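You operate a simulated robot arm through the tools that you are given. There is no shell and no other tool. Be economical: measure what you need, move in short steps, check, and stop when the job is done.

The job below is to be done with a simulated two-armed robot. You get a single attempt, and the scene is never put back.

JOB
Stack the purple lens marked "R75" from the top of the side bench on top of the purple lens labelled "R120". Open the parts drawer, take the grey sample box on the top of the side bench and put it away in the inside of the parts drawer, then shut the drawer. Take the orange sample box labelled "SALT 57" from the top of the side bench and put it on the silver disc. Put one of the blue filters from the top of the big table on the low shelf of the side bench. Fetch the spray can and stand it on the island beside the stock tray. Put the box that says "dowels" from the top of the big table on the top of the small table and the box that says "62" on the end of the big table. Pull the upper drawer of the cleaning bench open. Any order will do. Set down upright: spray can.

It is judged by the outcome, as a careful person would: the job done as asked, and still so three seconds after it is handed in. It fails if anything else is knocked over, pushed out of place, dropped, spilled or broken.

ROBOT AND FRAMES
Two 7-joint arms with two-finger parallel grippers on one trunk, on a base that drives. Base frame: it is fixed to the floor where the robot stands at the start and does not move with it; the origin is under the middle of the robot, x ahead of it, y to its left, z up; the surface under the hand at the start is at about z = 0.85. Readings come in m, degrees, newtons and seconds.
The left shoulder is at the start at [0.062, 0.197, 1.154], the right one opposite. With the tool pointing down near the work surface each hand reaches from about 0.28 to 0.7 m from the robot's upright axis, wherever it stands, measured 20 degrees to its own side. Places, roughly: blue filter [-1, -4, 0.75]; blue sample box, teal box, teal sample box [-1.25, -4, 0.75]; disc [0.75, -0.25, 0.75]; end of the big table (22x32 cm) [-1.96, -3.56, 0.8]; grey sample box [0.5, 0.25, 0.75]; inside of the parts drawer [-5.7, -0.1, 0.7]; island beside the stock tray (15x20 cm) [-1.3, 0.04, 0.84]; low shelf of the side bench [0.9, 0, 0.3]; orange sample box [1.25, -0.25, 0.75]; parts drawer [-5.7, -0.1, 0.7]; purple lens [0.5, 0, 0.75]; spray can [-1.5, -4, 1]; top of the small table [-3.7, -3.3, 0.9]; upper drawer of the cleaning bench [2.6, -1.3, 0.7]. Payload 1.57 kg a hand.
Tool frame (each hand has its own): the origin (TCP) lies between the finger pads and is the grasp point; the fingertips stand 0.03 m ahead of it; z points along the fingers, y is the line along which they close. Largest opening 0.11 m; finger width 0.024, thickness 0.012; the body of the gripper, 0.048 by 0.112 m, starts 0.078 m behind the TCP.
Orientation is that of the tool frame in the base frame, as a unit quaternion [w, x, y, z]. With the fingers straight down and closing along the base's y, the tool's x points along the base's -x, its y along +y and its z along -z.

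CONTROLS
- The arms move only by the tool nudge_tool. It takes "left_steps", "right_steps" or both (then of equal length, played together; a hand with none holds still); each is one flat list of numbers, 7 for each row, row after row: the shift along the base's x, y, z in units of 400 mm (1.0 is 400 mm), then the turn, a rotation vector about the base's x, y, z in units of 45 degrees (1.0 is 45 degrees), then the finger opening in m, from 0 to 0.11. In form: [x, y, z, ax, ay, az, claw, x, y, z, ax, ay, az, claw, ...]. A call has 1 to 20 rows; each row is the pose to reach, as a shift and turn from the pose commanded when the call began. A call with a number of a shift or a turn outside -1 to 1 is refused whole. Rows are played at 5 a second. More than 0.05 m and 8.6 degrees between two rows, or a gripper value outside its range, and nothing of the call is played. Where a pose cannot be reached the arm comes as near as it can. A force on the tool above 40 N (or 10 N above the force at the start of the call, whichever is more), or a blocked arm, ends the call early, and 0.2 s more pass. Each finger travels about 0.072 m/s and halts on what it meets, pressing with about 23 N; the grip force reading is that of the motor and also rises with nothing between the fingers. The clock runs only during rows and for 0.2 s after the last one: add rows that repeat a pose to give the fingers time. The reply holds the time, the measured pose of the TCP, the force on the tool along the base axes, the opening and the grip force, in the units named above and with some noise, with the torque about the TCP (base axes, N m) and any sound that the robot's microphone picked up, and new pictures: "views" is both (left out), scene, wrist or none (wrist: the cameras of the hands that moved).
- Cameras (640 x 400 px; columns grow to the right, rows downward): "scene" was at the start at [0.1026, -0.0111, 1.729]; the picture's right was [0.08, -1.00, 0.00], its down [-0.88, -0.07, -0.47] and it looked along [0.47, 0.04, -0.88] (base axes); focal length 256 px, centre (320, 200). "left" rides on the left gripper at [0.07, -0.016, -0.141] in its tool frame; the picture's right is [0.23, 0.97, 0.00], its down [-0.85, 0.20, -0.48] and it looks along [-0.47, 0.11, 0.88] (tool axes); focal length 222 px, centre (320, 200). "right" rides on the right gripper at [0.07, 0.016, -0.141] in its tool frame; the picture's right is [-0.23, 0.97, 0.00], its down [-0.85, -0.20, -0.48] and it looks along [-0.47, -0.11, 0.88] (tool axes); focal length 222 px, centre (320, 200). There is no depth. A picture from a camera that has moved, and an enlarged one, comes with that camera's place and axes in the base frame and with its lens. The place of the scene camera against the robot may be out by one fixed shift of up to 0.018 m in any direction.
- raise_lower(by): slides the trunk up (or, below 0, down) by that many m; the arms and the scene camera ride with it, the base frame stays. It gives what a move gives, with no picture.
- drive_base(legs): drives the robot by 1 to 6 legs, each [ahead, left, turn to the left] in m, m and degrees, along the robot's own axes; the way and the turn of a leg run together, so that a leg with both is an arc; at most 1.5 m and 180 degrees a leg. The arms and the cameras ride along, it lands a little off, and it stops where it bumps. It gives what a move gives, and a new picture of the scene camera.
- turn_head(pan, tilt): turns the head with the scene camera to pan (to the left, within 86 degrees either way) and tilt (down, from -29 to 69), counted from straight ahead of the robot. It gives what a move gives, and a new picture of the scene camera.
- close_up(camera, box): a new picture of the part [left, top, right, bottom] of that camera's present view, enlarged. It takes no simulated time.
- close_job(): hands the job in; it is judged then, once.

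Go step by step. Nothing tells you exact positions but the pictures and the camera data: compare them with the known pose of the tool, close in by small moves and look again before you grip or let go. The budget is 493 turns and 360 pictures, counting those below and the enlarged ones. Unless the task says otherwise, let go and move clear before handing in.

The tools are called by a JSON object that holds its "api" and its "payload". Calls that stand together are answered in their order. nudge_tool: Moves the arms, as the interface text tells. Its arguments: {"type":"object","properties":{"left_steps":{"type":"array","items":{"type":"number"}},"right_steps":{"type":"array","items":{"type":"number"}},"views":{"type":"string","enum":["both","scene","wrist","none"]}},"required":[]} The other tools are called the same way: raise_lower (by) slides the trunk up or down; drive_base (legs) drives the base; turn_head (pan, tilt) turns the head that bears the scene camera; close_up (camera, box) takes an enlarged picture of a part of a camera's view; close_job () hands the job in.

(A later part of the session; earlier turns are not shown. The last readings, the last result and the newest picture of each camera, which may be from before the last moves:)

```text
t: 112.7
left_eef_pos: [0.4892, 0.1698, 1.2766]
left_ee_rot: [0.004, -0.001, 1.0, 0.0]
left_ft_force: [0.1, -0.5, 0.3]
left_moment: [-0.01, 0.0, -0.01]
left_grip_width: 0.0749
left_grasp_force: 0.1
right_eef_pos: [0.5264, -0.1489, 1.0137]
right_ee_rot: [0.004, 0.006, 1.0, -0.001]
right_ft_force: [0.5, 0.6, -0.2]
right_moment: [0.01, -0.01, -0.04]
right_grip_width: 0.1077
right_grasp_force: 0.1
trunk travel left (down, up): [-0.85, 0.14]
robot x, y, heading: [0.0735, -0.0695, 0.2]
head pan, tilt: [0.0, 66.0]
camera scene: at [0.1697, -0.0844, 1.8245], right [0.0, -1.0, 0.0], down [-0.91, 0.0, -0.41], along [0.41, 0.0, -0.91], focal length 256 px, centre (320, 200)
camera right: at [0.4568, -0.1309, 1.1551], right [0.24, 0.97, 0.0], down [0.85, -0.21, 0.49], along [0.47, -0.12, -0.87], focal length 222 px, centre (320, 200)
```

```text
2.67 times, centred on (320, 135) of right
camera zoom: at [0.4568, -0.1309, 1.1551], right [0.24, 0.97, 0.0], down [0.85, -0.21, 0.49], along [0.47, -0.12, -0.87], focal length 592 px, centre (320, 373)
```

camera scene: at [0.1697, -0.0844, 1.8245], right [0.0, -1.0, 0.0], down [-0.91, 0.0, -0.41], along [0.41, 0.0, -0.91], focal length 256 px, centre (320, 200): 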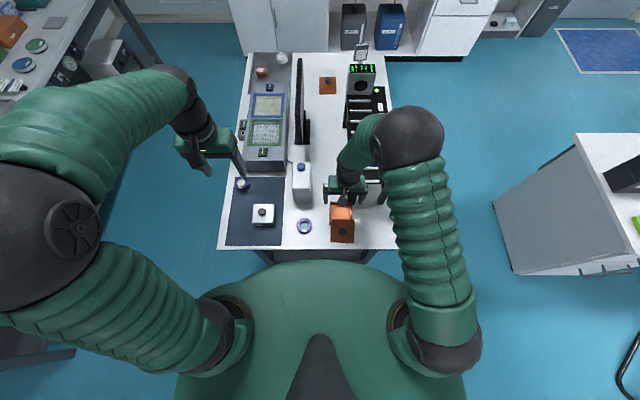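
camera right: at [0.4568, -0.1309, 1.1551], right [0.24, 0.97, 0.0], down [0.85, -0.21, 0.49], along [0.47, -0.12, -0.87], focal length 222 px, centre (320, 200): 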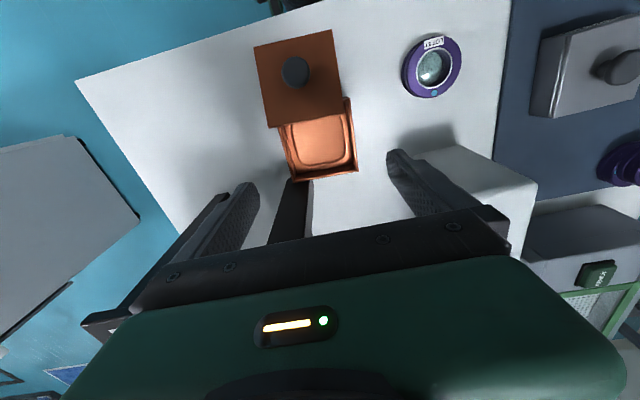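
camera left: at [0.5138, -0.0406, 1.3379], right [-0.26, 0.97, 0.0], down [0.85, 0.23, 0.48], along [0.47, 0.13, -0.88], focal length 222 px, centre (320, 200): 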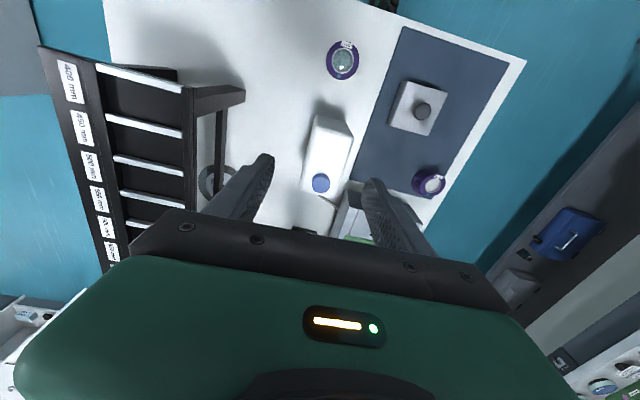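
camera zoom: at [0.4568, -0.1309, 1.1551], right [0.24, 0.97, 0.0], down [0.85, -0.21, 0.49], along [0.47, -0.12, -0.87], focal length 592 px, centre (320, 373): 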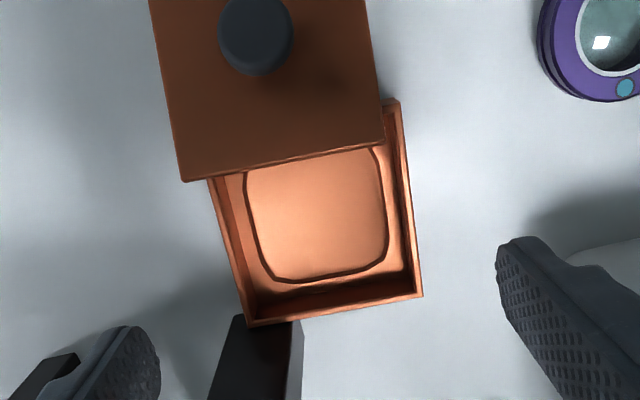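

The lid leans with one edge on the table, knob at about [0.443, -0.154, 0.90]. I'll approach it with the tool tilted 17° to match.

{"api": "nudge_tool", "payload": {"right_steps": [-0.08, -0.005, 0, 0, -0.1, 0, 0.09, -0.17, -0.01, -0.03, 0, -0.2, 0, 0.075, -0.22, -0.014, -0.08, 0, -0.3, 0, 0.07, -0.25, -0.014, -0.154, 0, -0.378, 0, 0.07, -0.25, -0.014, -0.154, 0, -0.378, 0, 0.07], "views": "wrist"}}

```text
t: 113.9
left_eef_pos: [0.4897, 0.1695, 1.2756]
left_ee_rot: [0.003, -0.002, 1.0, -0.001]
left_ft_force: [-0.5, -0.1, 0.0]
left_moment: [0.0, -0.04, 0.02]
left_grip_width: 0.0751
left_grasp_force: 0.0
right_eef_pos: [0.4287, -0.1547, 0.9509]
right_ee_rot: [0.151, 0.006, 0.988, -0.001]
right_ft_force: [-0.1, -0.5, 0.6]
right_moment: [0.03, -0.03, 0.02]
right_grip_width: 0.0701
right_grasp_force: 0.2
trunk travel left (down, up): [-0.85, 0.14]
robot x, y, heading: [0.0732, -0.0714, -0.1]
head pan, tilt: [0.0, 66.0]
camera right: at [0.3204, -0.1367, 1.0666], right [0.23, 0.97, 0.07], down [0.67, -0.21, 0.71], along [0.71, -0.12, -0.7], focal length 222 px, centre (320, 200)
```

right: 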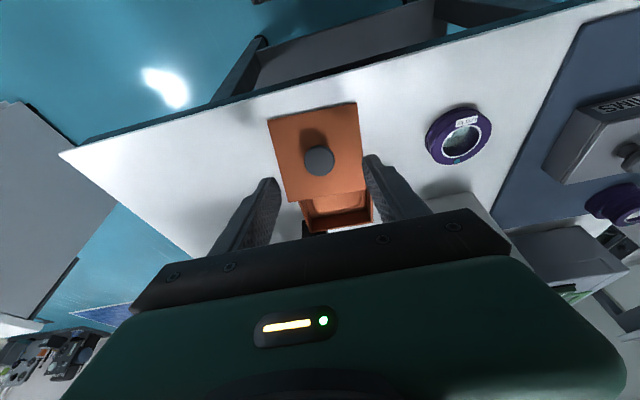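

Knob verified at [0.441, -0.1535]. Approach along the tool axis.

{"api": "nudge_tool", "payload": {"right_steps": [0.012, 0.002, -0.04, 0, 0, 0, 0.055, 0.024, 0.003, -0.08, 0, 0, 0, 0.055, 0.033, 0.003, -0.11, 0, 0, 0, 0.055], "views": "wrist"}}

{"api": "close_up", "payload": {"camera": "right", "box": [220, 90, 420, 240]}}

```text
t: 114.7
left_eef_pos: [0.4902, 0.1684, 1.2768]
left_ee_rot: [0.004, -0.001, 1.0, -0.001]
left_ft_force: [0.3, -0.2, -1.1]
left_moment: [0.01, -0.01, 0.01]
left_grip_width: 0.075
left_grasp_force: 0.0
right_eef_pos: [0.4421, -0.1528, 0.9087]
right_ee_rot: [0.153, 0.006, 0.988, -0.001]
right_ft_force: [-0.1, -0.2, 1.3]
right_moment: [0.02, 0.0, 0.02]
right_grip_width: 0.0549
right_grasp_force: 0.1
trunk travel left (down, up): [-0.85, 0.14]
robot x, y, heading: [0.071, -0.0721, -0.2]
head pan, tilt: [0.0, 66.0]
camera right: at [0.3334, -0.1355, 1.023], right [0.23, 0.97, 0.07], down [0.67, -0.21, 0.71], along [0.71, -0.12, -0.7], focal length 222 px, centre (320, 200)
```

right: 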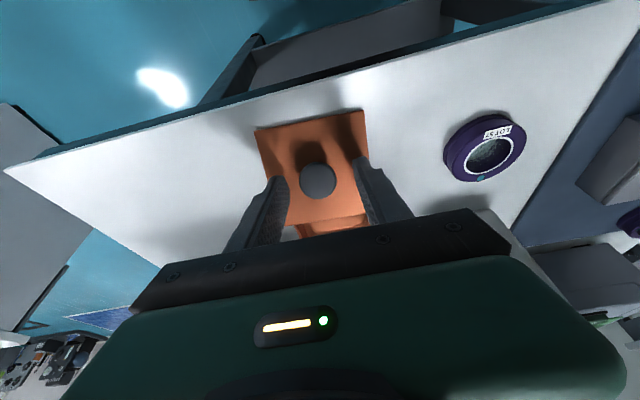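

```text
2.67 times, centred on (320, 165) of right
camera zoom: at [0.3334, -0.1355, 1.023], right [0.23, 0.97, 0.07], down [0.67, -0.21, 0.71], along [0.71, -0.12, -0.7], focal length 592 px, centre (320, 293)
```

zoom: 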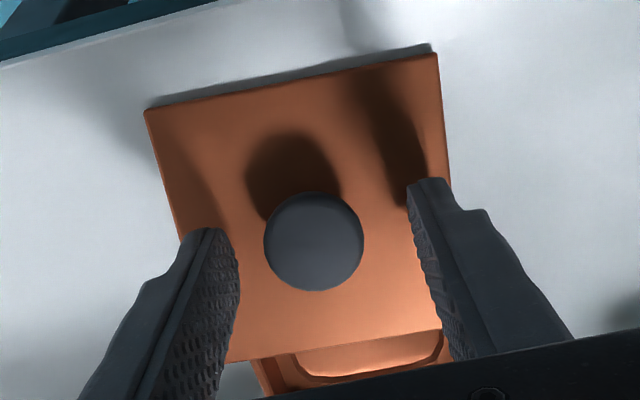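

Knob lies on the tool axis between the pads. Close and lift a little.

{"api": "nudge_tool", "payload": {"right_steps": [0, 0, -0.003, 0, 0, 0, 0.04, 0, 0, -0.003, 0, 0, 0, 0.025, 0, 0, -0.003, 0, 0, 0, 0.015, 0, 0, -0.003, 0, 0, 0, 0.015, 0, 0, 0.04, 0, 0, 0, 0.015, 0, 0, 0.12, 0, 0, 0, 0.015, 0, 0, 0.2, 0, 0, 0, 0.015], "views": "wrist"}}

```text
t: 116.3
left_eef_pos: [0.4905, 0.1688, 1.2761]
left_ee_rot: [0.005, -0.001, 1.0, 0.001]
left_ft_force: [-0.1, 0.1, -0.4]
left_moment: [0.01, -0.02, -0.01]
left_grip_width: 0.075
left_grasp_force: 0.1
right_eef_pos: [0.4412, -0.1544, 0.9895]
right_ee_rot: [0.152, 0.006, 0.988, 0.001]
right_ft_force: [0.4, 0.6, -0.5]
right_moment: [-0.03, -0.02, -0.01]
right_grip_width: 0.0285
right_grasp_force: 23.3
trunk travel left (down, up): [-0.85, 0.14]
robot x, y, heading: [0.0712, -0.0718, -0.2]
head pan, tilt: [0.0, 66.0]
camera right: at [0.3336, -0.1363, 1.1037], right [0.23, 0.97, 0.07], down [0.67, -0.21, 0.71], along [0.71, -0.12, -0.7], focal length 222 px, centre (320, 200)
```

right: 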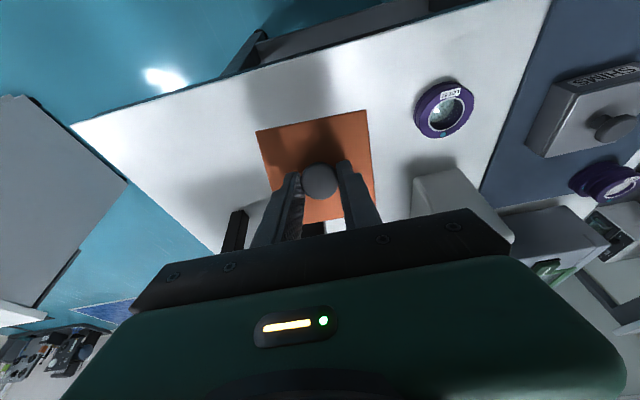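

Lid held. Level it and bring it above the box.

{"api": "nudge_tool", "payload": {"right_steps": [0.05, 0, 0, 0, 0.1, 0.01, 0.015, 0.11, 0.003, 0, 0, 0.2, 0.02, 0.015, 0.17, 0.005, -0.02, 0, 0.3, 0.03, 0.015, 0.216, 0.007, -0.05, 0, 0.378, 0.04, 0.015, 0.216, 0.007, -0.07, 0, 0.378, 0.04, 0.015], "views": "both"}}

{"api": "close_up", "payload": {"camera": "scene", "box": [310, 190, 380, 250]}}

{"api": "close_up", "payload": {"camera": "right", "box": [220, 90, 420, 240]}}

```text
t: 117.5
left_eef_pos: [0.4878, 0.1685, 1.2762]
left_ee_rot: [0.004, -0.001, 1.0, -0.001]
left_ft_force: [-0.2, -0.7, 0.1]
left_moment: [0.02, -0.01, 0.01]
left_grip_width: 0.0746
left_grasp_force: 0.1
right_eef_pos: [0.528, -0.1515, 0.963]
right_ee_rot: [0.004, -0.01, 1.0, 0.001]
right_ft_force: [-7.9, 0.5, 4.1]
right_moment: [-0.1, 0.11, -0.16]
right_grip_width: 0.0285
right_grasp_force: 23.2
trunk travel left (down, up): [-0.85, 0.14]
robot x, y, heading: [0.0711, -0.0671, 0.2]
head pan, tilt: [0.0, 66.0]
camera scene: at [0.1666, -0.0841, 1.8247], right [0.0, -1.0, 0.0], down [-0.91, 0.0, -0.41], along [0.41, 0.0, -0.91], focal length 256 px, centre (320, 200)
camera right: at [0.457, -0.1362, 1.1036], right [0.21, 0.98, 0.0], down [0.86, -0.18, 0.48], along [0.47, -0.1, -0.87], focal length 222 px, centre (320, 200)
```

scene: 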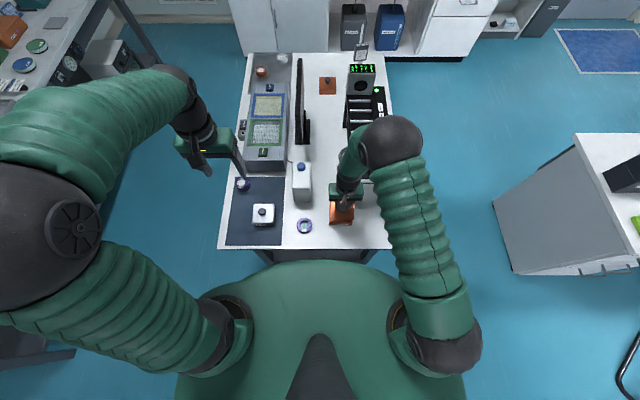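
right: 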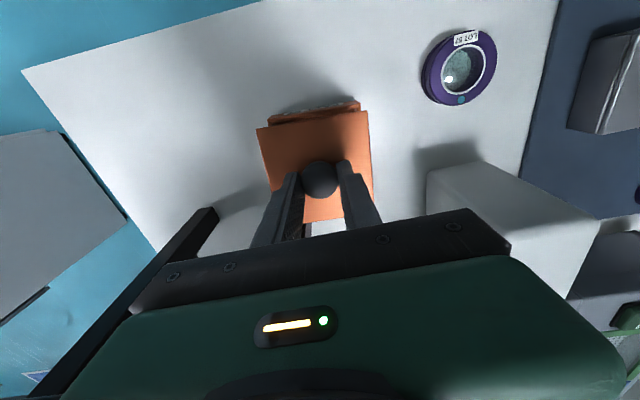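

```text
6.67 times, centred on (345, 220) of scene
camera zoom: at [0.1666, -0.0841, 1.8247], right [0.0, -1.0, 0.0], down [-0.91, 0.0, -0.41], along [0.41, 0.0, -0.91], focal length 1709 px, centre (153, 67)
```

zoom: 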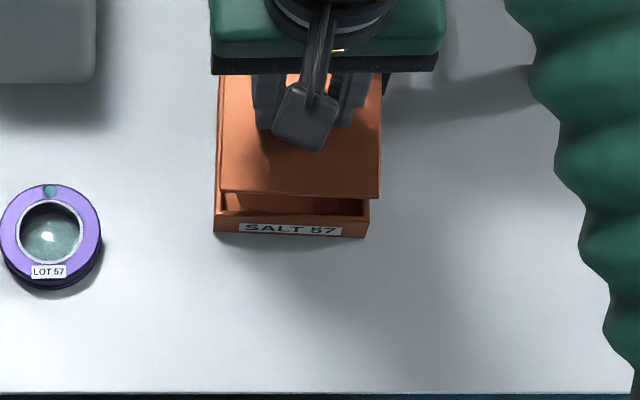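

```text
2.67 times, centred on (320, 165) of right
camera zoom: at [0.457, -0.1362, 1.1036], right [0.21, 0.98, 0.0], down [0.86, -0.18, 0.48], along [0.47, -0.1, -0.87], focal length 592 px, centre (320, 293)
```

zoom: 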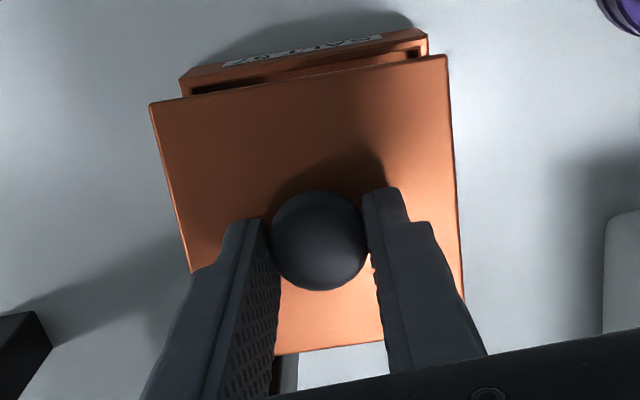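

There's contact (−8 N): the gripper body is meeting the rack's end, so this spot is too close to the rack. I back off, and will pull the box toward me with the left hand before refitting the lid.

{"api": "nudge_tool", "payload": {"right_steps": [-0.03, 0, 0, 0, 0, 0, 0.015, -0.1, -0.02, 0.02, 0, 0, 0, 0.015, -0.2, -0.08, 0.06, 0, 0, 0, 0.015, -0.25, -0.18, 0.1, 0, 0, 0, 0.015, -0.27, -0.28, 0.14, 0, 0, 0, 0.015, -0.27, -0.38, 0.18, 0, 0, 0, 0.015], "views": "none"}}

{"api": "close_up", "payload": {"camera": "scene", "box": [290, 130, 400, 250]}}

```text
t: 118.9
left_eef_pos: [0.4879, 0.1645, 1.278]
left_ee_rot: [0.004, -0.001, 1.0, 0.001]
left_ft_force: [-0.9, 0.3, -0.7]
left_moment: [-0.01, 0.02, 0.01]
left_grip_width: 0.0748
left_grasp_force: 0.0
right_eef_pos: [0.4195, -0.3061, 1.0327]
right_ee_rot: [0.004, -0.009, 1.0, 0.003]
right_ft_force: [0.4, 0.0, 0.2]
right_moment: [0.03, 0.01, -0.05]
right_grip_width: 0.0286
right_grasp_force: 23.0
trunk travel left (down, up): [-0.85, 0.14]
robot x, y, heading: [0.0712, -0.0717, 0.0]
head pan, tilt: [0.0, 66.0]
```

```text
3.33 times, centred on (345, 190) of scene
camera zoom: at [0.1685, -0.0892, 1.8246], right [0.0, -1.0, 0.0], down [-0.91, 0.0, -0.41], along [0.41, 0.0, -0.91], focal length 855 px, centre (237, 233)
```

zoom: 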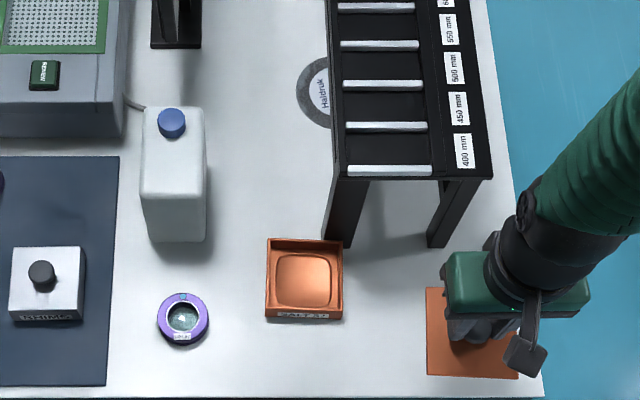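

I bring the left hand above the open box, leaning back 12° to stay clear of the rack.

{"api": "nudge_tool", "payload": {"left_steps": [0, -0.08, -0.06, 0, -0.03, 0, 0.09, 0, -0.16, -0.12, 0, -0.06, 0, 0.108, 0, -0.24, -0.18, 0, -0.09, 0, 0.108, 0, -0.32, -0.24, 0, -0.12, 0, 0.108, 0, -0.4, -0.31, 0, -0.15, 0, 0.108, 0, -0.48, -0.38, 0, -0.18, 0, 0.108, 0, -0.56, -0.45, 0, -0.21, 0, 0.108, 0.01, -0.64, -0.53, 0, -0.24, 0, 0.108, 0.02, -0.72, -0.61, 0, -0.267, 0, 0.108, 0.03, -0.79, -0.695, 0, -0.267, 0, 0.108, 0.03, -0.79, -0.695, 0, -0.267, 0, 0.108]}}

```text
t: 121.0
left_eef_pos: [0.5828, -0.0942, 1.14]
left_ee_rot: [0.192, -0.089, 0.975, -0.066]
left_ft_force: [-0.4, 0.6, -0.5]
left_moment: [0.02, 0.02, 0.01]
left_grip_width: 0.1079
left_grasp_force: 0.1
right_eef_pos: [0.4209, -0.3026, 1.0348]
right_ee_rot: [0.004, -0.011, 1.0, 0.0]
right_ft_force: [0.0, 0.2, -0.5]
right_moment: [-0.03, 0.0, -0.03]
right_grip_width: 0.0287
right_grasp_force: 23.2
trunk travel left (down, up): [-0.85, 0.14]
robot x, y, heading: [0.0754, -0.0662, -0.0]
head pan, tilt: [0.0, 66.0]
stopped in row 10 (left hand): the arm was blocked; the commanded pose is now the measured one
camera scene: at [0.1718, -0.0867, 1.8261], right [0.0, -1.0, 0.0], down [-0.91, 0.0, -0.4], along [0.4, 0.0, -0.91], focal length 256 px, centre (320, 200)
camera left: at [0.4667, -0.1103, 1.2472], right [-0.35, 0.9, -0.24], down [0.56, 0.41, 0.72], along [0.75, 0.12, -0.65], focal length 222 px, centre (320, 200)
```

scene: 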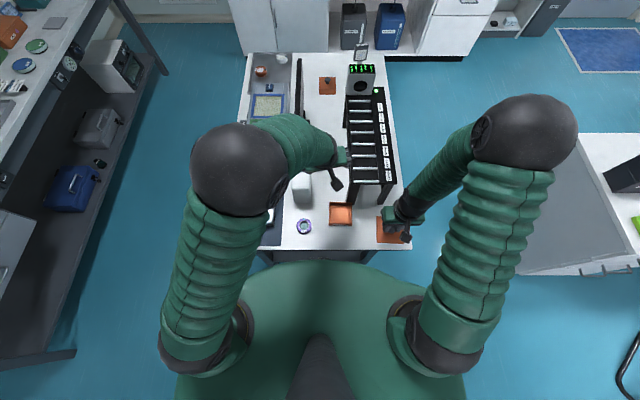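
left: 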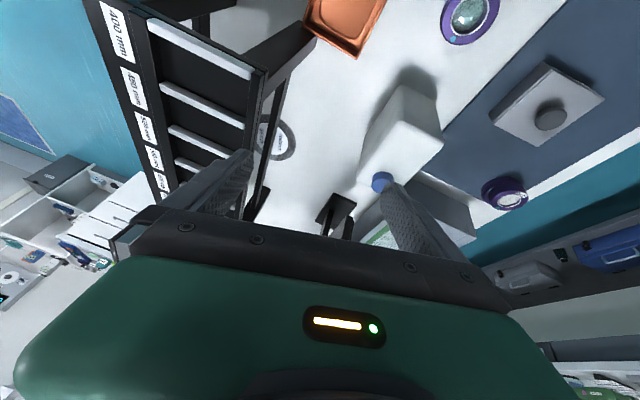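

The left arm can't reach across there. I retract it, and use the right hand instead: lay the lid down flat, pull the box back, then refit the lid.

{"api": "nudge_tool", "payload": {"left_steps": [-0.05, 0.05, 0.06, 0.02, 0.07, -0.03, 0.1, -0.1, 0.13, 0.12, 0.05, 0.14, -0.06, 0.09, -0.15, 0.22, 0.18, 0.08, 0.22, -0.1, 0.075, -0.19, 0.31, 0.23, 0.11, 0.3, -0.14, 0.075, -0.23, 0.4, 0.28, 0.14, 0.4, -0.18, 0.075, -0.26, 0.5, 0.32, 0.17, 0.5, -0.23, 0.075, -0.28, 0.6, 0.34, 0.17, 0.5, -0.23, 0.075, -0.28, 0.7, 0.34, 0.17, 0.5, -0.23, 0.075], "views": "none"}}

{"api": "nudge_tool", "payload": {"right_steps": [0.04, -0.03, -0.08, 0, 0, 0, 0.015, 0.075, -0.065, -0.18, 0, 0, 0, 0.015, 0.075, -0.065, -0.28, 0, 0, 0, 0.015, 0.075, -0.065, -0.33, 0, 0, 0, 0.015, 0.075, -0.065, -0.345, 0, 0, 0, 0.015]}}

```text
t: 122.8
left_eef_pos: [0.4641, 0.1803, 1.269]
left_ee_rot: [-0.009, 0.009, 1.0, 0.001]
left_ft_force: [-0.1, 0.4, 0.0]
left_moment: [-0.01, -0.02, 0.02]
left_grip_width: 0.0749
left_grasp_force: 0.1
right_eef_pos: [0.4196, -0.3008, 1.0338]
right_ee_rot: [0.005, -0.009, 1.0, 0.002]
right_ft_force: [0.1, -0.2, -1.4]
right_moment: [0.02, -0.03, 0.0]
right_grip_width: 0.0283
right_grasp_force: 23.0
trunk travel left (down, up): [-0.85, 0.14]
robot x, y, heading: [0.0711, -0.0699, 0.1]
head pan, tilt: [0.0, 66.0]
```

```text
t: 124.0
left_eef_pos: [0.4638, 0.1793, 1.271]
left_ee_rot: [-0.009, 0.008, 1.0, 0.001]
left_ft_force: [0.0, -0.6, 0.1]
left_moment: [-0.01, 0.03, -0.01]
left_grip_width: 0.0749
left_grasp_force: 0.1
right_eef_pos: [0.4503, -0.3293, 0.8938]
right_ee_rot: [0.007, -0.01, 1.0, 0.002]
right_ft_force: [2.5, -4.2, 14.0]
right_moment: [-0.1, 0.52, 0.06]
right_grip_width: 0.0285
right_grasp_force: 22.9
trunk travel left (down, up): [-0.85, 0.14]
robot x, y, heading: [0.0704, -0.0692, 0.1]
head pan, tilt: [0.0, 66.0]
camera scene: at [0.1687, -0.0853, 1.825], right [0.0, -1.0, 0.0], down [-0.91, 0.0, -0.41], along [0.41, 0.0, -0.91], focal length 256 px, centre (320, 200)
camera right: at [0.3791, -0.3141, 1.0361], right [0.21, 0.98, 0.0], down [0.85, -0.18, 0.49], along [0.48, -0.1, -0.87], focal length 222 px, centre (320, 200)
```

scene: 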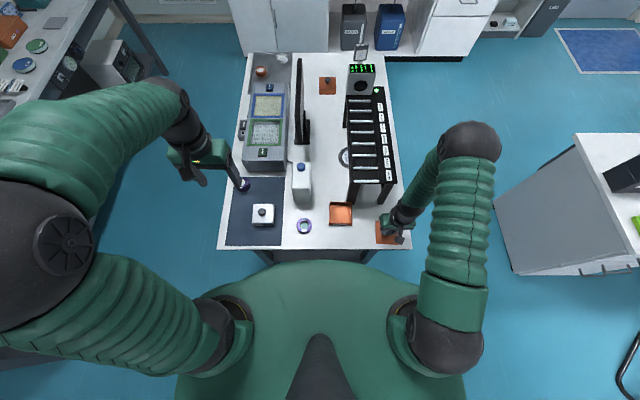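
right: 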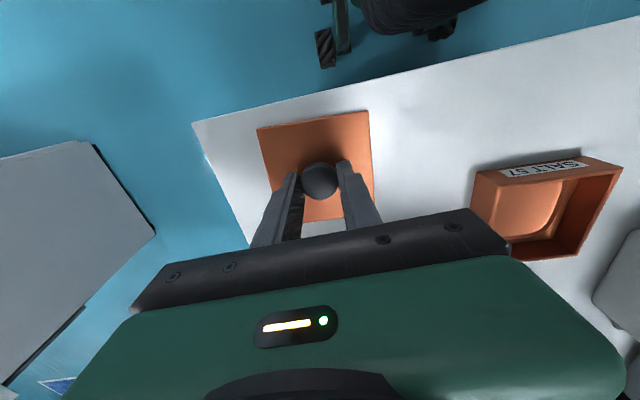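

Lid rests on the bench. Release and rise.

{"api": "nudge_tool", "payload": {"right_steps": [0, 0, 0.005, 0, 0, 0, 0.035, 0, 0, 0.005, 0, 0, 0, 0.05, 0, 0, 0.02, 0, 0, 0, 0.06, 0, 0, 0.12, 0, 0, 0, 0.08, 0.02, 0.06, 0.22, 0, 0, 0, 0.1, 0.05, 0.15, 0.28, 0, 0, 0, 0.108, 0.08, 0.25, 0.28, 0, -0.1, 0, 0.108, 0.11, 0.35, 0.28, 0, -0.18, 0, 0.108, 0.14, 0.44, 0.28, 0, -0.267, 0, 0.108], "views": "wrist"}}

```text
t: 126.0
left_eef_pos: [0.4644, 0.1816, 1.2707]
left_ee_rot: [-0.009, 0.009, 1.0, 0.0]
left_ft_force: [-0.3, 0.1, -0.9]
left_moment: [-0.02, -0.05, 0.0]
left_grip_width: 0.0747
left_grasp_force: 0.2
right_eef_pos: [0.5072, -0.1524, 1.0064]
right_ee_rot: [0.109, -0.01, 0.994, 0.0]
right_ft_force: [0.2, -0.7, 0.4]
right_moment: [-0.02, 0.02, 0.01]
right_grip_width: 0.1081
right_grasp_force: 0.1
trunk travel left (down, up): [-0.85, 0.14]
robot x, y, heading: [0.0759, -0.0662, -0.1]
head pan, tilt: [0.0, 66.0]
camera right: at [0.4084, -0.1365, 1.1311], right [0.2, 0.98, 0.05], down [0.73, -0.18, 0.65], along [0.65, -0.1, -0.76], focal length 222 px, centre (320, 200)
```

right: 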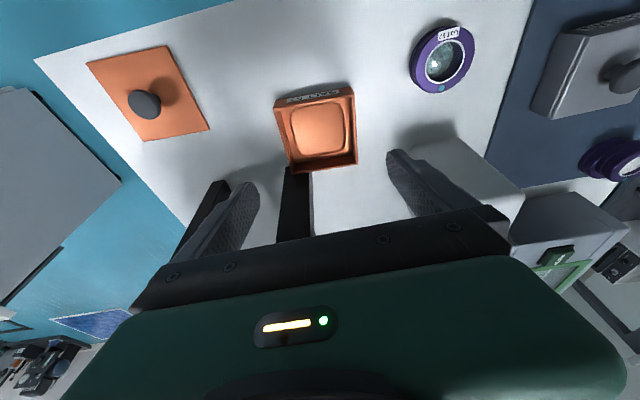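

Box centre at [0.525, -0.151]. Descend tilted and grip it by its sides.

{"api": "nudge_tool", "payload": {"right_steps": [0.01, 0.003, -0.1, 0, 0, 0, 0.108, 0.02, 0.003, -0.2, 0, 0, 0, 0.108, 0.025, 0.003, -0.27, 0, 0, 0, 0.108, 0.03, 0.003, -0.295, 0, 0, 0, 0.108, 0.03, 0.003, -0.295, 0, 0, 0, 0.095, 0.03, 0.003, -0.295, 0, 0, 0, 0.08, 0.03, 0.003, -0.295, 0, 0, 0, 0.08], "views": "wrist"}}

```text
t: 127.6
left_eef_pos: [0.4662, 0.179, 1.2702]
left_ee_rot: [-0.009, 0.009, 1.0, 0.0]
left_ft_force: [0.1, 0.2, -0.9]
left_moment: [0.03, 0.02, 0.01]
left_grip_width: 0.0752
left_grasp_force: 0.1
right_eef_pos: [0.5188, -0.15, 0.8896]
right_ee_rot: [0.109, -0.01, 0.994, 0.001]
right_ft_force: [0.0, 0.4, -0.5]
right_moment: [0.02, 0.03, 0.02]
right_grip_width: 0.0913
right_grasp_force: 23.1
trunk travel left (down, up): [-0.85, 0.14]
robot x, y, heading: [0.0745, -0.0693, -0.1]
head pan, tilt: [0.0, 66.0]
camera right: at [0.4203, -0.1352, 1.0134], right [0.2, 0.98, 0.05], down [0.74, -0.18, 0.65], along [0.65, -0.1, -0.76], focal length 222 px, centre (320, 200)
```

right: 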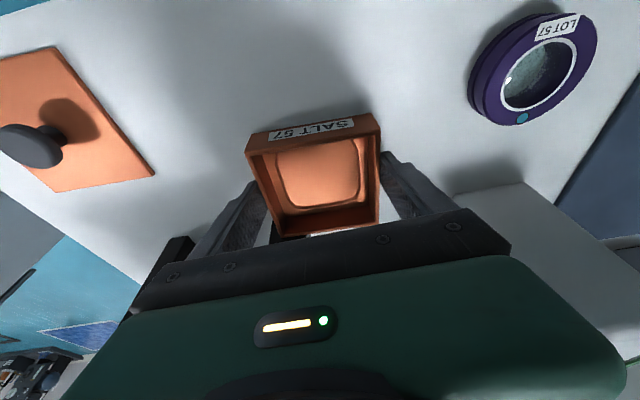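

Shift the box 4.5 cm toward me with a tiny lift, and set down.

{"api": "nudge_tool", "payload": {"right_steps": [0, 0, 0.015, 0, 0, 0, 0.08, -0.06, 0, 0.015, 0, 0, 0, 0.08, -0.112, 0, 0.015, 0, 0, 0, 0.08, -0.112, 0, 0.004, 0, 0, 0, 0.08, -0.112, 0, 0.0, 0, 0, 0, 0.08, -0.112, 0, 0.002, 0, 0, 0, 0.095, -0.112, 0, 0.002, 0, 0, 0, 0.108, -0.118, 0, 0.1, 0, 0.1, 0, 0.108, -0.12, 0, 0.2, 0, 0.18, 0, 0.108, -0.12, 0, 0.3, 0, 0.267, 0, 0.108], "views": "wrist"}}

```text
t: 129.8
left_eef_pos: [0.465, 0.179, 1.2703]
left_ee_rot: [-0.009, 0.009, 1.0, 0.001]
left_ft_force: [-0.2, -0.4, -0.4]
left_moment: [-0.02, -0.02, 0.0]
left_grip_width: 0.075
left_grasp_force: 0.1
right_eef_pos: [0.4674, -0.1528, 1.0093]
right_ee_rot: [0.004, -0.01, 1.0, 0.001]
right_ft_force: [-0.9, 0.1, 0.7]
right_moment: [0.02, -0.02, 0.0]
right_grip_width: 0.108
right_grasp_force: 0.2
trunk travel left (down, up): [-0.85, 0.14]
robot x, y, heading: [0.0747, -0.0704, 0.2]
head pan, tilt: [0.0, 66.0]
camera right: at [0.396, -0.1372, 1.1514], right [0.21, 0.98, 0.0], down [0.86, -0.18, 0.48], along [0.47, -0.1, -0.87], focal length 222 px, centre (320, 200)
```

right: 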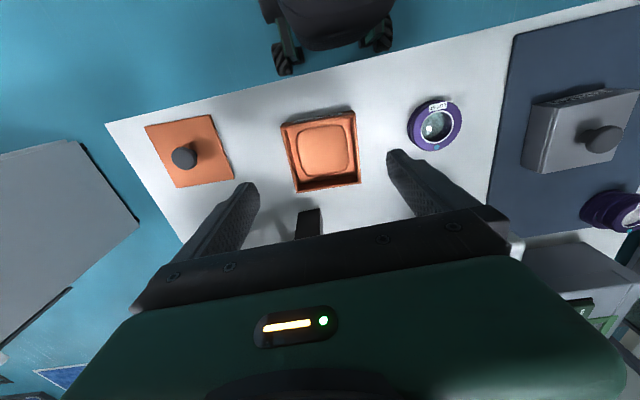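

Box now at [0.4805, -0.151]. Now fetch the lid by the knob.

{"api": "nudge_tool", "payload": {"right_steps": [-0.02, -0.11, 0, 0, 0, 0, 0.09, -0.03, -0.22, -0.02, 0, 0, 0, 0.07, -0.04, -0.33, -0.06, 0, 0, 0, 0.06, -0.05, -0.43, -0.12, 0, 0, 0, 0.055, -0.05, -0.43, -0.18, 0, 0, 0, 0.055], "views": "wrist"}}

```text
t: 131.0
left_eef_pos: [0.4659, 0.1785, 1.2714]
left_ee_rot: [-0.009, 0.008, 1.0, 0.001]
left_ft_force: [-0.4, 0.4, -0.6]
left_moment: [0.01, 0.0, -0.01]
left_grip_width: 0.075
left_grasp_force: 0.0
right_eef_pos: [0.4495, -0.3264, 0.9385]
right_ee_rot: [0.004, -0.009, 1.0, 0.002]
right_ft_force: [0.4, -0.5, -0.3]
right_moment: [-0.03, 0.0, -0.02]
right_grip_width: 0.0547
right_grasp_force: 0.0
trunk travel left (down, up): [-0.85, 0.14]
robot x, y, heading: [0.0741, -0.0721, 0.2]
head pan, tilt: [0.0, 66.0]
camera right: at [0.3782, -0.3102, 1.0796], right [0.21, 0.98, 0.01], down [0.85, -0.18, 0.49], along [0.48, -0.1, -0.87], focal length 222 px, centre (320, 200)
```

right: 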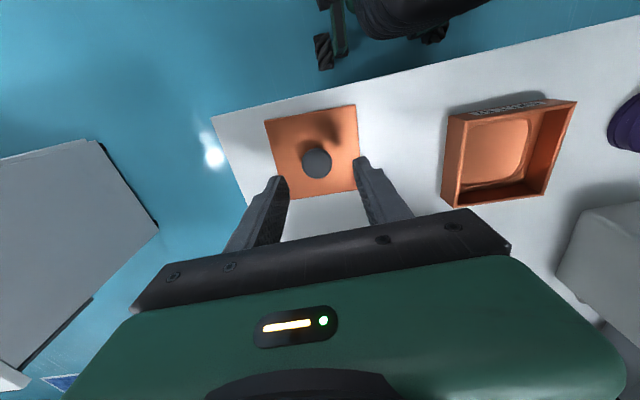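

Lid yaw matches the box. Descend, grip the knob, lift.

{"api": "nudge_tool", "payload": {"right_steps": [-0.007, -0.002, -0.06, 0, 0, 0, 0.055, -0.007, -0.002, -0.108, 0, 0, 0, 0.055, -0.007, -0.002, -0.108, 0, 0, 0, 0.035, -0.007, -0.002, -0.108, 0, 0, 0, 0.015, -0.007, -0.002, -0.108, 0, 0, 0, 0.015, -0.007, -0.002, 0.0, 0, 0, 0, 0.015, -0.007, -0.002, 0.1, 0, 0, 0, 0.015], "views": "wrist"}}

```text
t: 132.6
left_eef_pos: [0.4632, 0.1799, 1.2715]
left_ee_rot: [-0.008, 0.008, 1.0, 0.001]
left_ft_force: [0.1, 0.0, 0.4]
left_moment: [-0.03, 0.0, 0.01]
left_grip_width: 0.075
left_grasp_force: 0.1
right_eef_pos: [0.4442, -0.3239, 0.9786]
right_ee_rot: [0.005, -0.009, 1.0, 0.001]
right_ft_force: [0.2, 0.4, -0.1]
right_moment: [-0.02, 0.0, 0.02]
right_grip_width: 0.0285
right_grasp_force: 23.4
trunk travel left (down, up): [-0.85, 0.14]
robot x, y, heading: [0.0726, -0.0686, 0.3]
head pan, tilt: [0.0, 66.0]
camera right: at [0.3732, -0.3081, 1.1207], right [0.21, 0.98, 0.0], down [0.85, -0.18, 0.49], along [0.48, -0.1, -0.87], focal length 222 px, centre (320, 200)
```

right: 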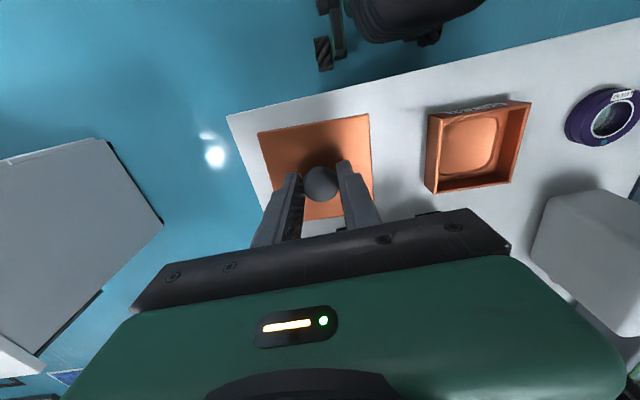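

{"api": "nudge_tool", "payload": {"right_steps": [0.02, 0.1, 0, 0, 0, 0, 0.015, 0.045, 0.21, 0, 0, 0, 0, 0.015, 0.07, 0.32, 0, 0, 0, 0, 0.015, 0.09, 0.4325, -0.03, 0, 0, 0, 0.015, 0.09, 0.4325, -0.08, 0, 0, 0, 0.015, 0.09, 0.4325, -0.08, 0, 0, 0, 0.015], "views": "none"}}

{"api": "close_up", "payload": {"camera": "right", "box": [220, 90, 420, 240]}}

{"api": "close_up", "payload": {"camera": "scene", "box": [310, 200, 380, 260]}}

```text
t: 134.0
left_eef_pos: [0.4653, 0.1772, 1.27]
left_ee_rot: [-0.009, 0.009, 1.0, 0.002]
left_ft_force: [1.0, 0.0, 0.1]
left_moment: [0.02, 0.0, -0.02]
left_grip_width: 0.0749
left_grasp_force: 0.0
right_eef_pos: [0.4807, -0.1523, 0.9447]
right_ee_rot: [0.004, -0.01, 1.0, 0.002]
right_ft_force: [0.1, -0.4, -0.5]
right_moment: [0.01, -0.02, 0.02]
right_grip_width: 0.0284
right_grasp_force: 23.2
trunk travel left (down, up): [-0.85, 0.14]
robot x, y, heading: [0.0725, -0.0713, 0.1]
head pan, tilt: [0.0, 66.0]
```

```text
2.67 times, centred on (320, 165) of right
camera zoom: at [0.4117, -0.1368, 1.0866], right [0.21, 0.98, 0.0], down [0.85, -0.18, 0.49], along [0.48, -0.1, -0.87], focal length 592 px, centre (320, 293)
```

zoom: 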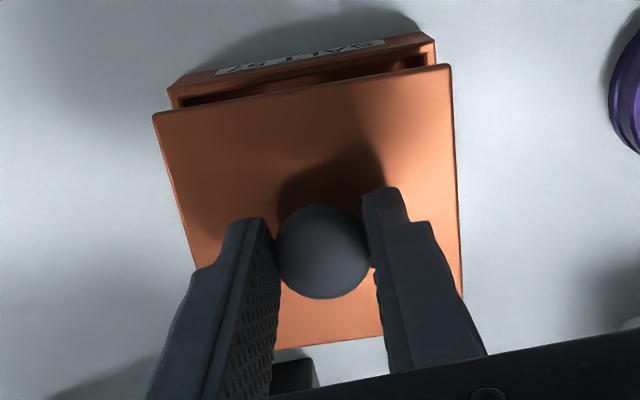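

```text
6.67 times, centred on (345, 230) of scene
camera zoom: at [0.1703, -0.0866, 1.8245], right [0.0, -1.0, 0.0], down [-0.91, 0.0, -0.41], along [0.41, 0.0, -0.91], focal length 1709 px, centre (153, 0)
```

zoom: 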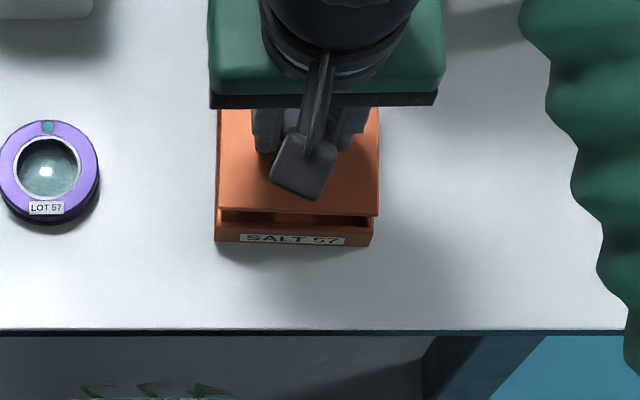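

Alignment within 2 mm. Lower the lid onto the box.

{"api": "nudge_tool", "payload": {"right_steps": [-0.004, 0, -0.03, 0, 0, 0.01, 0.015, -0.004, 0, -0.05, 0, 0, 0.01, 0.015, -0.004, 0, -0.06, 0, 0, 0.01, 0.015, -0.004, 0, -0.065, 0, 0, 0.01, 0.015], "views": "none"}}

{"api": "close_up", "payload": {"camera": "right", "box": [220, 90, 420, 240]}}

```text
t: 135.0
left_eef_pos: [0.4636, 0.1802, 1.2695]
left_ee_rot: [-0.009, 0.009, 1.0, 0.0]
left_ft_force: [-0.1, -0.4, 0.0]
left_moment: [0.0, 0.01, 0.03]
left_grip_width: 0.0753
left_grasp_force: 0.0
right_eef_pos: [0.4825, -0.1508, 0.9204]
right_ee_rot: [0.006, -0.013, 1.0, 0.001]
right_ft_force: [3.3, -0.5, 26.9]
right_moment: [0.03, -0.26, -0.02]
right_grip_width: 0.029
right_grasp_force: 23.3
trunk travel left (down, up): [-0.85, 0.14]
robot x, y, heading: [0.0722, -0.0692, 0.0]
head pan, tilt: [0.0, 66.0]
```

```text
2.67 times, centred on (320, 165) of right
camera zoom: at [0.4098, -0.136, 1.062], right [0.2, 0.98, 0.0], down [0.85, -0.18, 0.49], along [0.48, -0.09, -0.87], focal length 592 px, centre (320, 293)
```

zoom: 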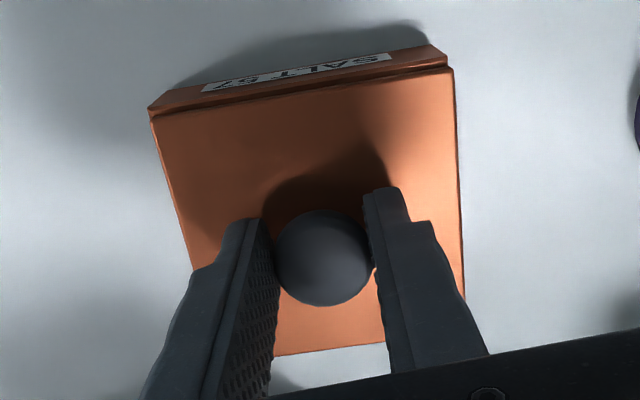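

Lid seated. Release, rise, and rotate the hand by −90° for the off-centre regrip.

{"api": "nudge_tool", "payload": {"right_steps": [0, 0, 0.01, 0, 0, 0, 0.03, 0, 0, 0.01, 0, 0, 0, 0.045, 0, 0, 0.02, 0, 0, 0, 0.06, 0, 0, 0.12, 0, 0, 0, 0.07, 0, 0, 0.22, 0, 0, -0.1, 0.09, 0, 0, 0.28, 0, 0, -0.27, 0.108, 0, 0, 0.28, 0, 0, -0.44, 0.108, 0, 0, 0.28, 0, 0, -0.61, 0.108, 0, 0, 0.28, 0, 0, -0.78, 0.108, 0, 0, 0.28, 0, 0, -0.95, 0.108], "views": "both"}}

```text
t: 137.2
left_eef_pos: [0.4656, 0.179, 1.2698]
left_ee_rot: [-0.009, 0.009, 1.0, 0.001]
left_ft_force: [-0.1, -0.3, -0.6]
left_moment: [0.0, 0.01, -0.03]
left_grip_width: 0.0751
left_grasp_force: 0.1
right_eef_pos: [0.4821, -0.1516, 1.0317]
right_ee_rot: [0.004, 0.353, 0.935, -0.002]
right_ft_force: [-0.6, -0.1, 0.9]
right_moment: [0.0, -0.03, -0.03]
right_grip_width: 0.1082
right_grasp_force: 0.0
trunk travel left (down, up): [-0.85, 0.14]
robot x, y, heading: [0.0736, -0.0686, -0.0]
head pan, tilt: [0.0, 66.0]
heard: snap
camera scene: at [0.171, -0.0842, 1.8245], right [0.0, -1.0, 0.0], down [-0.91, 0.0, -0.4], along [0.4, 0.0, -0.91], focal length 256 px, centre (320, 200)
camera right: at [0.4393, -0.0911, 1.1728], right [0.81, 0.58, 0.0], down [0.51, -0.71, 0.49], along [0.28, -0.39, -0.87], focal length 222 px, centre (320, 200)
```

scene: 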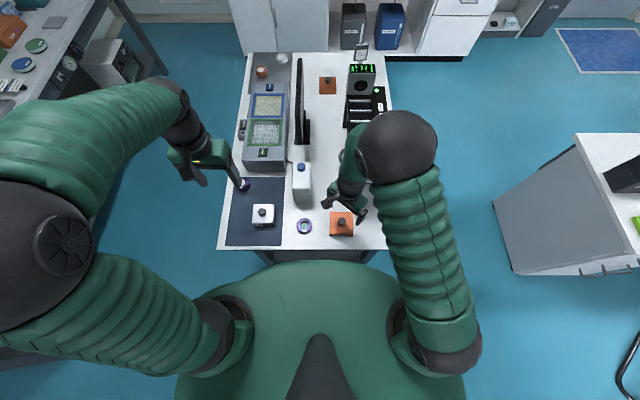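
right: 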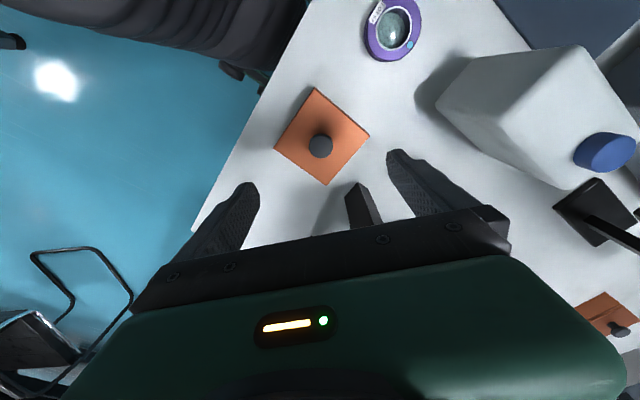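

A second "snap" suggests the lid clicked home. I continue rotating the wrist to −93°.

{"api": "nudge_tool", "payload": {"right_steps": [0, 0.01, 0, 0, 0, -0.17, 0.108, 0, 0.02, 0, 0, 0, -0.34, 0.108, 0, 0.03, 0, 0, 0, -0.51, 0.108, 0, 0.04, 0, 0, 0, -0.68, 0.108, 0, 0.05, 0, 0, 0, -0.85, 0.108, 0, 0.06, 0, 0, 0, -1.0, 0.108], "views": "none"}}

{"api": "nudge_tool", "payload": {"right_steps": [0, 0.01, -0.05, 0, 0, -0.11, 0.108, 0, 0.01, -0.1, 0, 0, -0.11, 0.108, 0, 0.01, -0.1, 0, 0, -0.11, 0.108]}}

```text
t: 138.8
left_eef_pos: [0.4643, 0.1826, 1.2686]
left_ee_rot: [-0.009, 0.008, 1.0, 0.001]
left_ft_force: [0.1, -0.2, 0.0]
left_moment: [-0.03, -0.01, 0.03]
left_grip_width: 0.0752
left_grasp_force: 0.2
right_eef_pos: [0.5033, -0.1585, 1.0415]
right_ee_rot: [0.006, 0.724, 0.69, 0.013]
right_ft_force: [-0.3, 0.0, 0.8]
right_moment: [-0.04, -0.04, 0.01]
right_grip_width: 0.1081
right_grasp_force: 0.0
trunk travel left (down, up): [-0.85, 0.14]
robot x, y, heading: [0.0721, -0.0686, -0.0]
head pan, tilt: [0.0, 66.0]
stopped in row 6 (right hand): the arm was blocked; the commanded pose is now the measured one
```

```text
t: 139.6
left_eef_pos: [0.4636, 0.1805, 1.2683]
left_ee_rot: [-0.009, 0.008, 1.0, 0.001]
left_ft_force: [-0.5, 0.1, -0.4]
left_moment: [-0.01, -0.01, -0.01]
left_grip_width: 0.075
left_grasp_force: 0.1
right_eef_pos: [0.4995, -0.1518, 0.9968]
right_ee_rot: [0.006, 0.748, 0.663, 0.009]
right_ft_force: [0.1, -0.4, 0.2]
right_moment: [0.01, 0.0, -0.04]
right_grip_width: 0.1079
right_grasp_force: 0.0
trunk travel left (down, up): [-0.85, 0.14]
robot x, y, heading: [0.07, -0.0723, 0.0]
head pan, tilt: [0.0, 66.0]
camera scene: at [0.1711, -0.0837, 1.823], right [0.0, -1.0, 0.0], down [-0.91, 0.0, -0.4], along [0.4, 0.0, -0.91], focal length 256 px, centre (320, 200)
camera right: at [0.5217, -0.0842, 1.1405], right [0.94, -0.34, 0.02], down [-0.31, -0.83, 0.47], along [-0.14, -0.45, -0.88], focal length 222 px, centre (320, 200)
```

scene: 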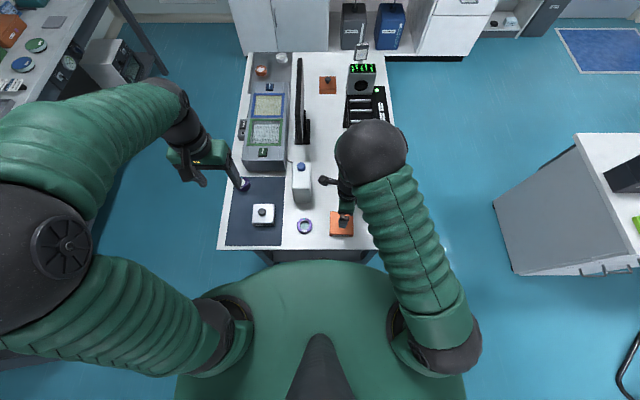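
right: 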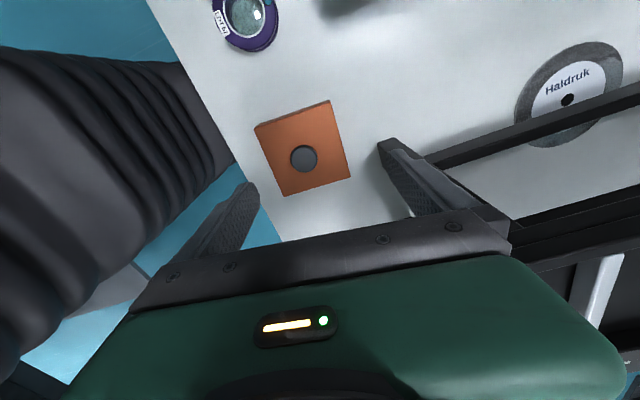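

The disc and rail are clearly seen from here. Box centre [0.486, -0.151]. Move to an offset grasp (2.8 cm toward +y) and descend.

{"api": "nudge_tool", "payload": {"right_steps": [-0.029, 0.0725, -0.02, 0, 0, 0.087, 0.11, -0.029, 0.0725, -0.1, 0, 0, 0.087, 0.11, -0.029, 0.0725, -0.18, 0, 0, 0.087, 0.11, -0.029, 0.0725, -0.18, 0, 0, 0.087, 0.11], "views": "wrist"}}

```text
t: 140.6
left_eef_pos: [0.4635, 0.1793, 1.2704]
left_ee_rot: [-0.009, 0.009, 1.0, 0.001]
left_ft_force: [-0.4, 0.1, 0.3]
left_moment: [-0.03, -0.01, -0.01]
left_grip_width: 0.0749
left_grasp_force: 0.1
right_eef_pos: [0.4874, -0.124, 0.927]
right_ee_rot: [0.006, 0.725, 0.688, 0.01]
right_ft_force: [-0.4, -1.0, 0.3]
right_moment: [-0.02, 0.0, 0.02]
right_grip_width: 0.11
right_grasp_force: 0.0
trunk travel left (down, up): [-0.85, 0.14]
robot x, y, heading: [0.0733, -0.0679, 0.1]
head pan, tilt: [0.0, 66.0]
camera right: at [0.5046, -0.0557, 1.0702], right [0.96, -0.28, 0.02], down [-0.26, -0.85, 0.47], along [-0.11, -0.45, -0.88], focal length 222 px, centre (320, 200)
```

right: 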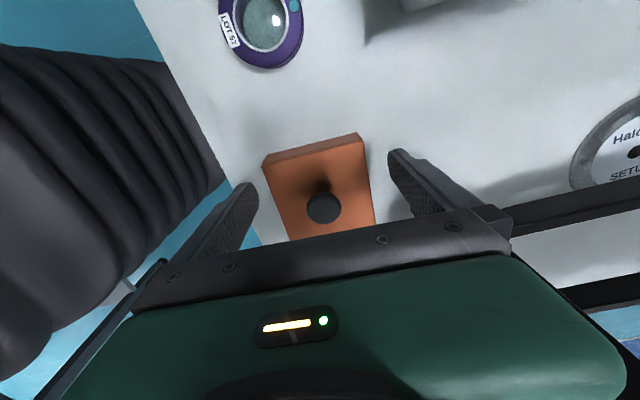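

Aligned. Descend to grip height and close.

{"api": "nudge_tool", "payload": {"right_steps": [0, 0, -0.05, 0, 0, 0, 0.11, 0, 0, -0.1, 0, 0, 0, 0.11, 0, 0, -0.1, 0, 0, 0, 0.1, 0, 0, -0.1, 0, 0, 0, 0.085, 0, 0, -0.1, 0, 0, 0, 0.075, 0, 0, -0.1, 0, 0, 0, 0.075], "views": "wrist"}}

```text
t: 142.0
left_eef_pos: [0.4635, 0.1804, 1.2701]
left_ee_rot: [-0.008, 0.008, 1.0, 0.001]
left_ft_force: [-0.5, 0.4, -0.5]
left_moment: [0.02, 0.01, 0.01]
left_grip_width: 0.0752
left_grasp_force: 0.2
right_eef_pos: [0.4877, -0.1234, 0.8883]
right_ee_rot: [0.005, 0.726, 0.688, 0.01]
right_ft_force: [-1.7, 0.2, 0.3]
right_moment: [0.13, 0.3, -0.02]
right_grip_width: 0.0897
right_grasp_force: 23.5
trunk travel left (down, up): [-0.85, 0.14]
robot x, y, heading: [0.07, -0.0666, -0.1]
head pan, tilt: [0.0, 66.0]
heard: snap
camera right: at [0.5053, -0.0555, 1.0311], right [0.96, -0.28, 0.02], down [-0.26, -0.85, 0.47], along [-0.11, -0.45, -0.88], focal length 222 px, centre (320, 200)
```

right: 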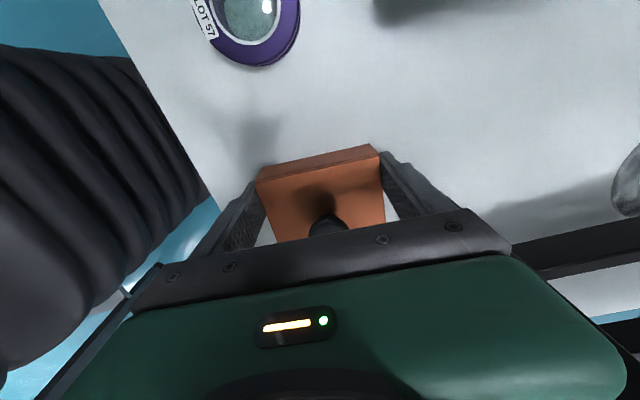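

A snap again on squeezing, so the lid latch probably releases; I'll keep motions gentle. Lift slowly and check.

{"api": "nudge_tool", "payload": {"right_steps": [0, 0, 0.02, 0, 0, 0, 0.075, 0, 0, 0.06, 0, 0, 0, 0.075, 0, 0, 0.1, 0, 0, 0, 0.075, 0, 0, 0.14, 0, 0, 0, 0.075, 0, 0, 0.14, 0, 0, 0, 0.075]}}

{"api": "close_up", "payload": {"camera": "scene", "box": [310, 190, 380, 250]}}

```text
t: 143.2
left_eef_pos: [0.4646, 0.1799, 1.2706]
left_ee_rot: [-0.009, 0.009, 1.0, 0.001]
left_ft_force: [0.8, -0.1, 1.1]
left_moment: [0.01, 0.01, 0.01]
left_grip_width: 0.0749
left_grasp_force: 0.0
right_eef_pos: [0.4886, -0.1261, 0.9435]
right_ee_rot: [0.005, 0.726, 0.688, 0.009]
right_ft_force: [-0.2, 0.3, -4.3]
right_moment: [0.1, -0.01, 0.0]
right_grip_width: 0.0901
right_grasp_force: 23.5
trunk travel left (down, up): [-0.85, 0.14]
robot x, y, heading: [0.0716, -0.0717, -0.0]
head pan, tilt: [0.0, 66.0]
camera scene: at [0.1714, -0.0842, 1.8244], right [0.0, -1.0, 0.0], down [-0.91, 0.0, -0.4], along [0.4, 0.0, -0.91], focal length 256 px, centre (320, 200)
camera right: at [0.5055, -0.0568, 1.0864], right [0.96, -0.28, 0.02], down [-0.26, -0.85, 0.47], along [-0.11, -0.45, -0.88], focal length 222 px, centre (320, 200)
```

scene: 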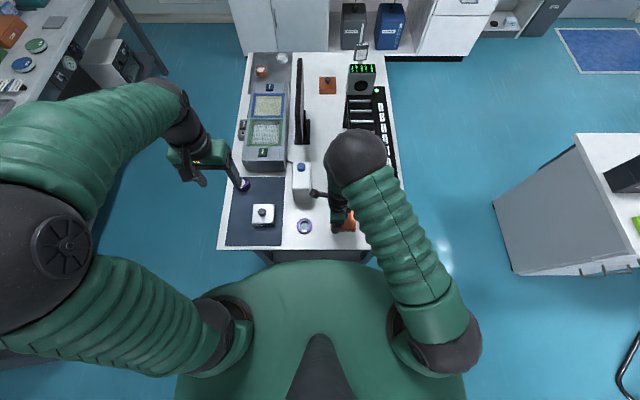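
right: 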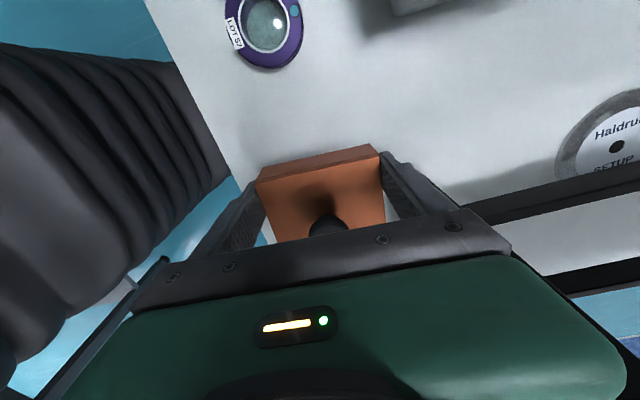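

```text
6.67 times, centred on (345, 220) of scene
camera zoom: at [0.1714, -0.0842, 1.8244], right [0.0, -1.0, 0.0], down [-0.91, 0.0, -0.4], along [0.4, 0.0, -0.91], focal length 1709 px, centre (153, 67)
```

zoom: 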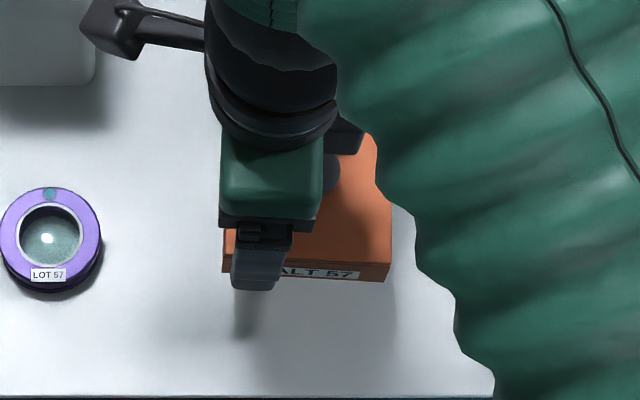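

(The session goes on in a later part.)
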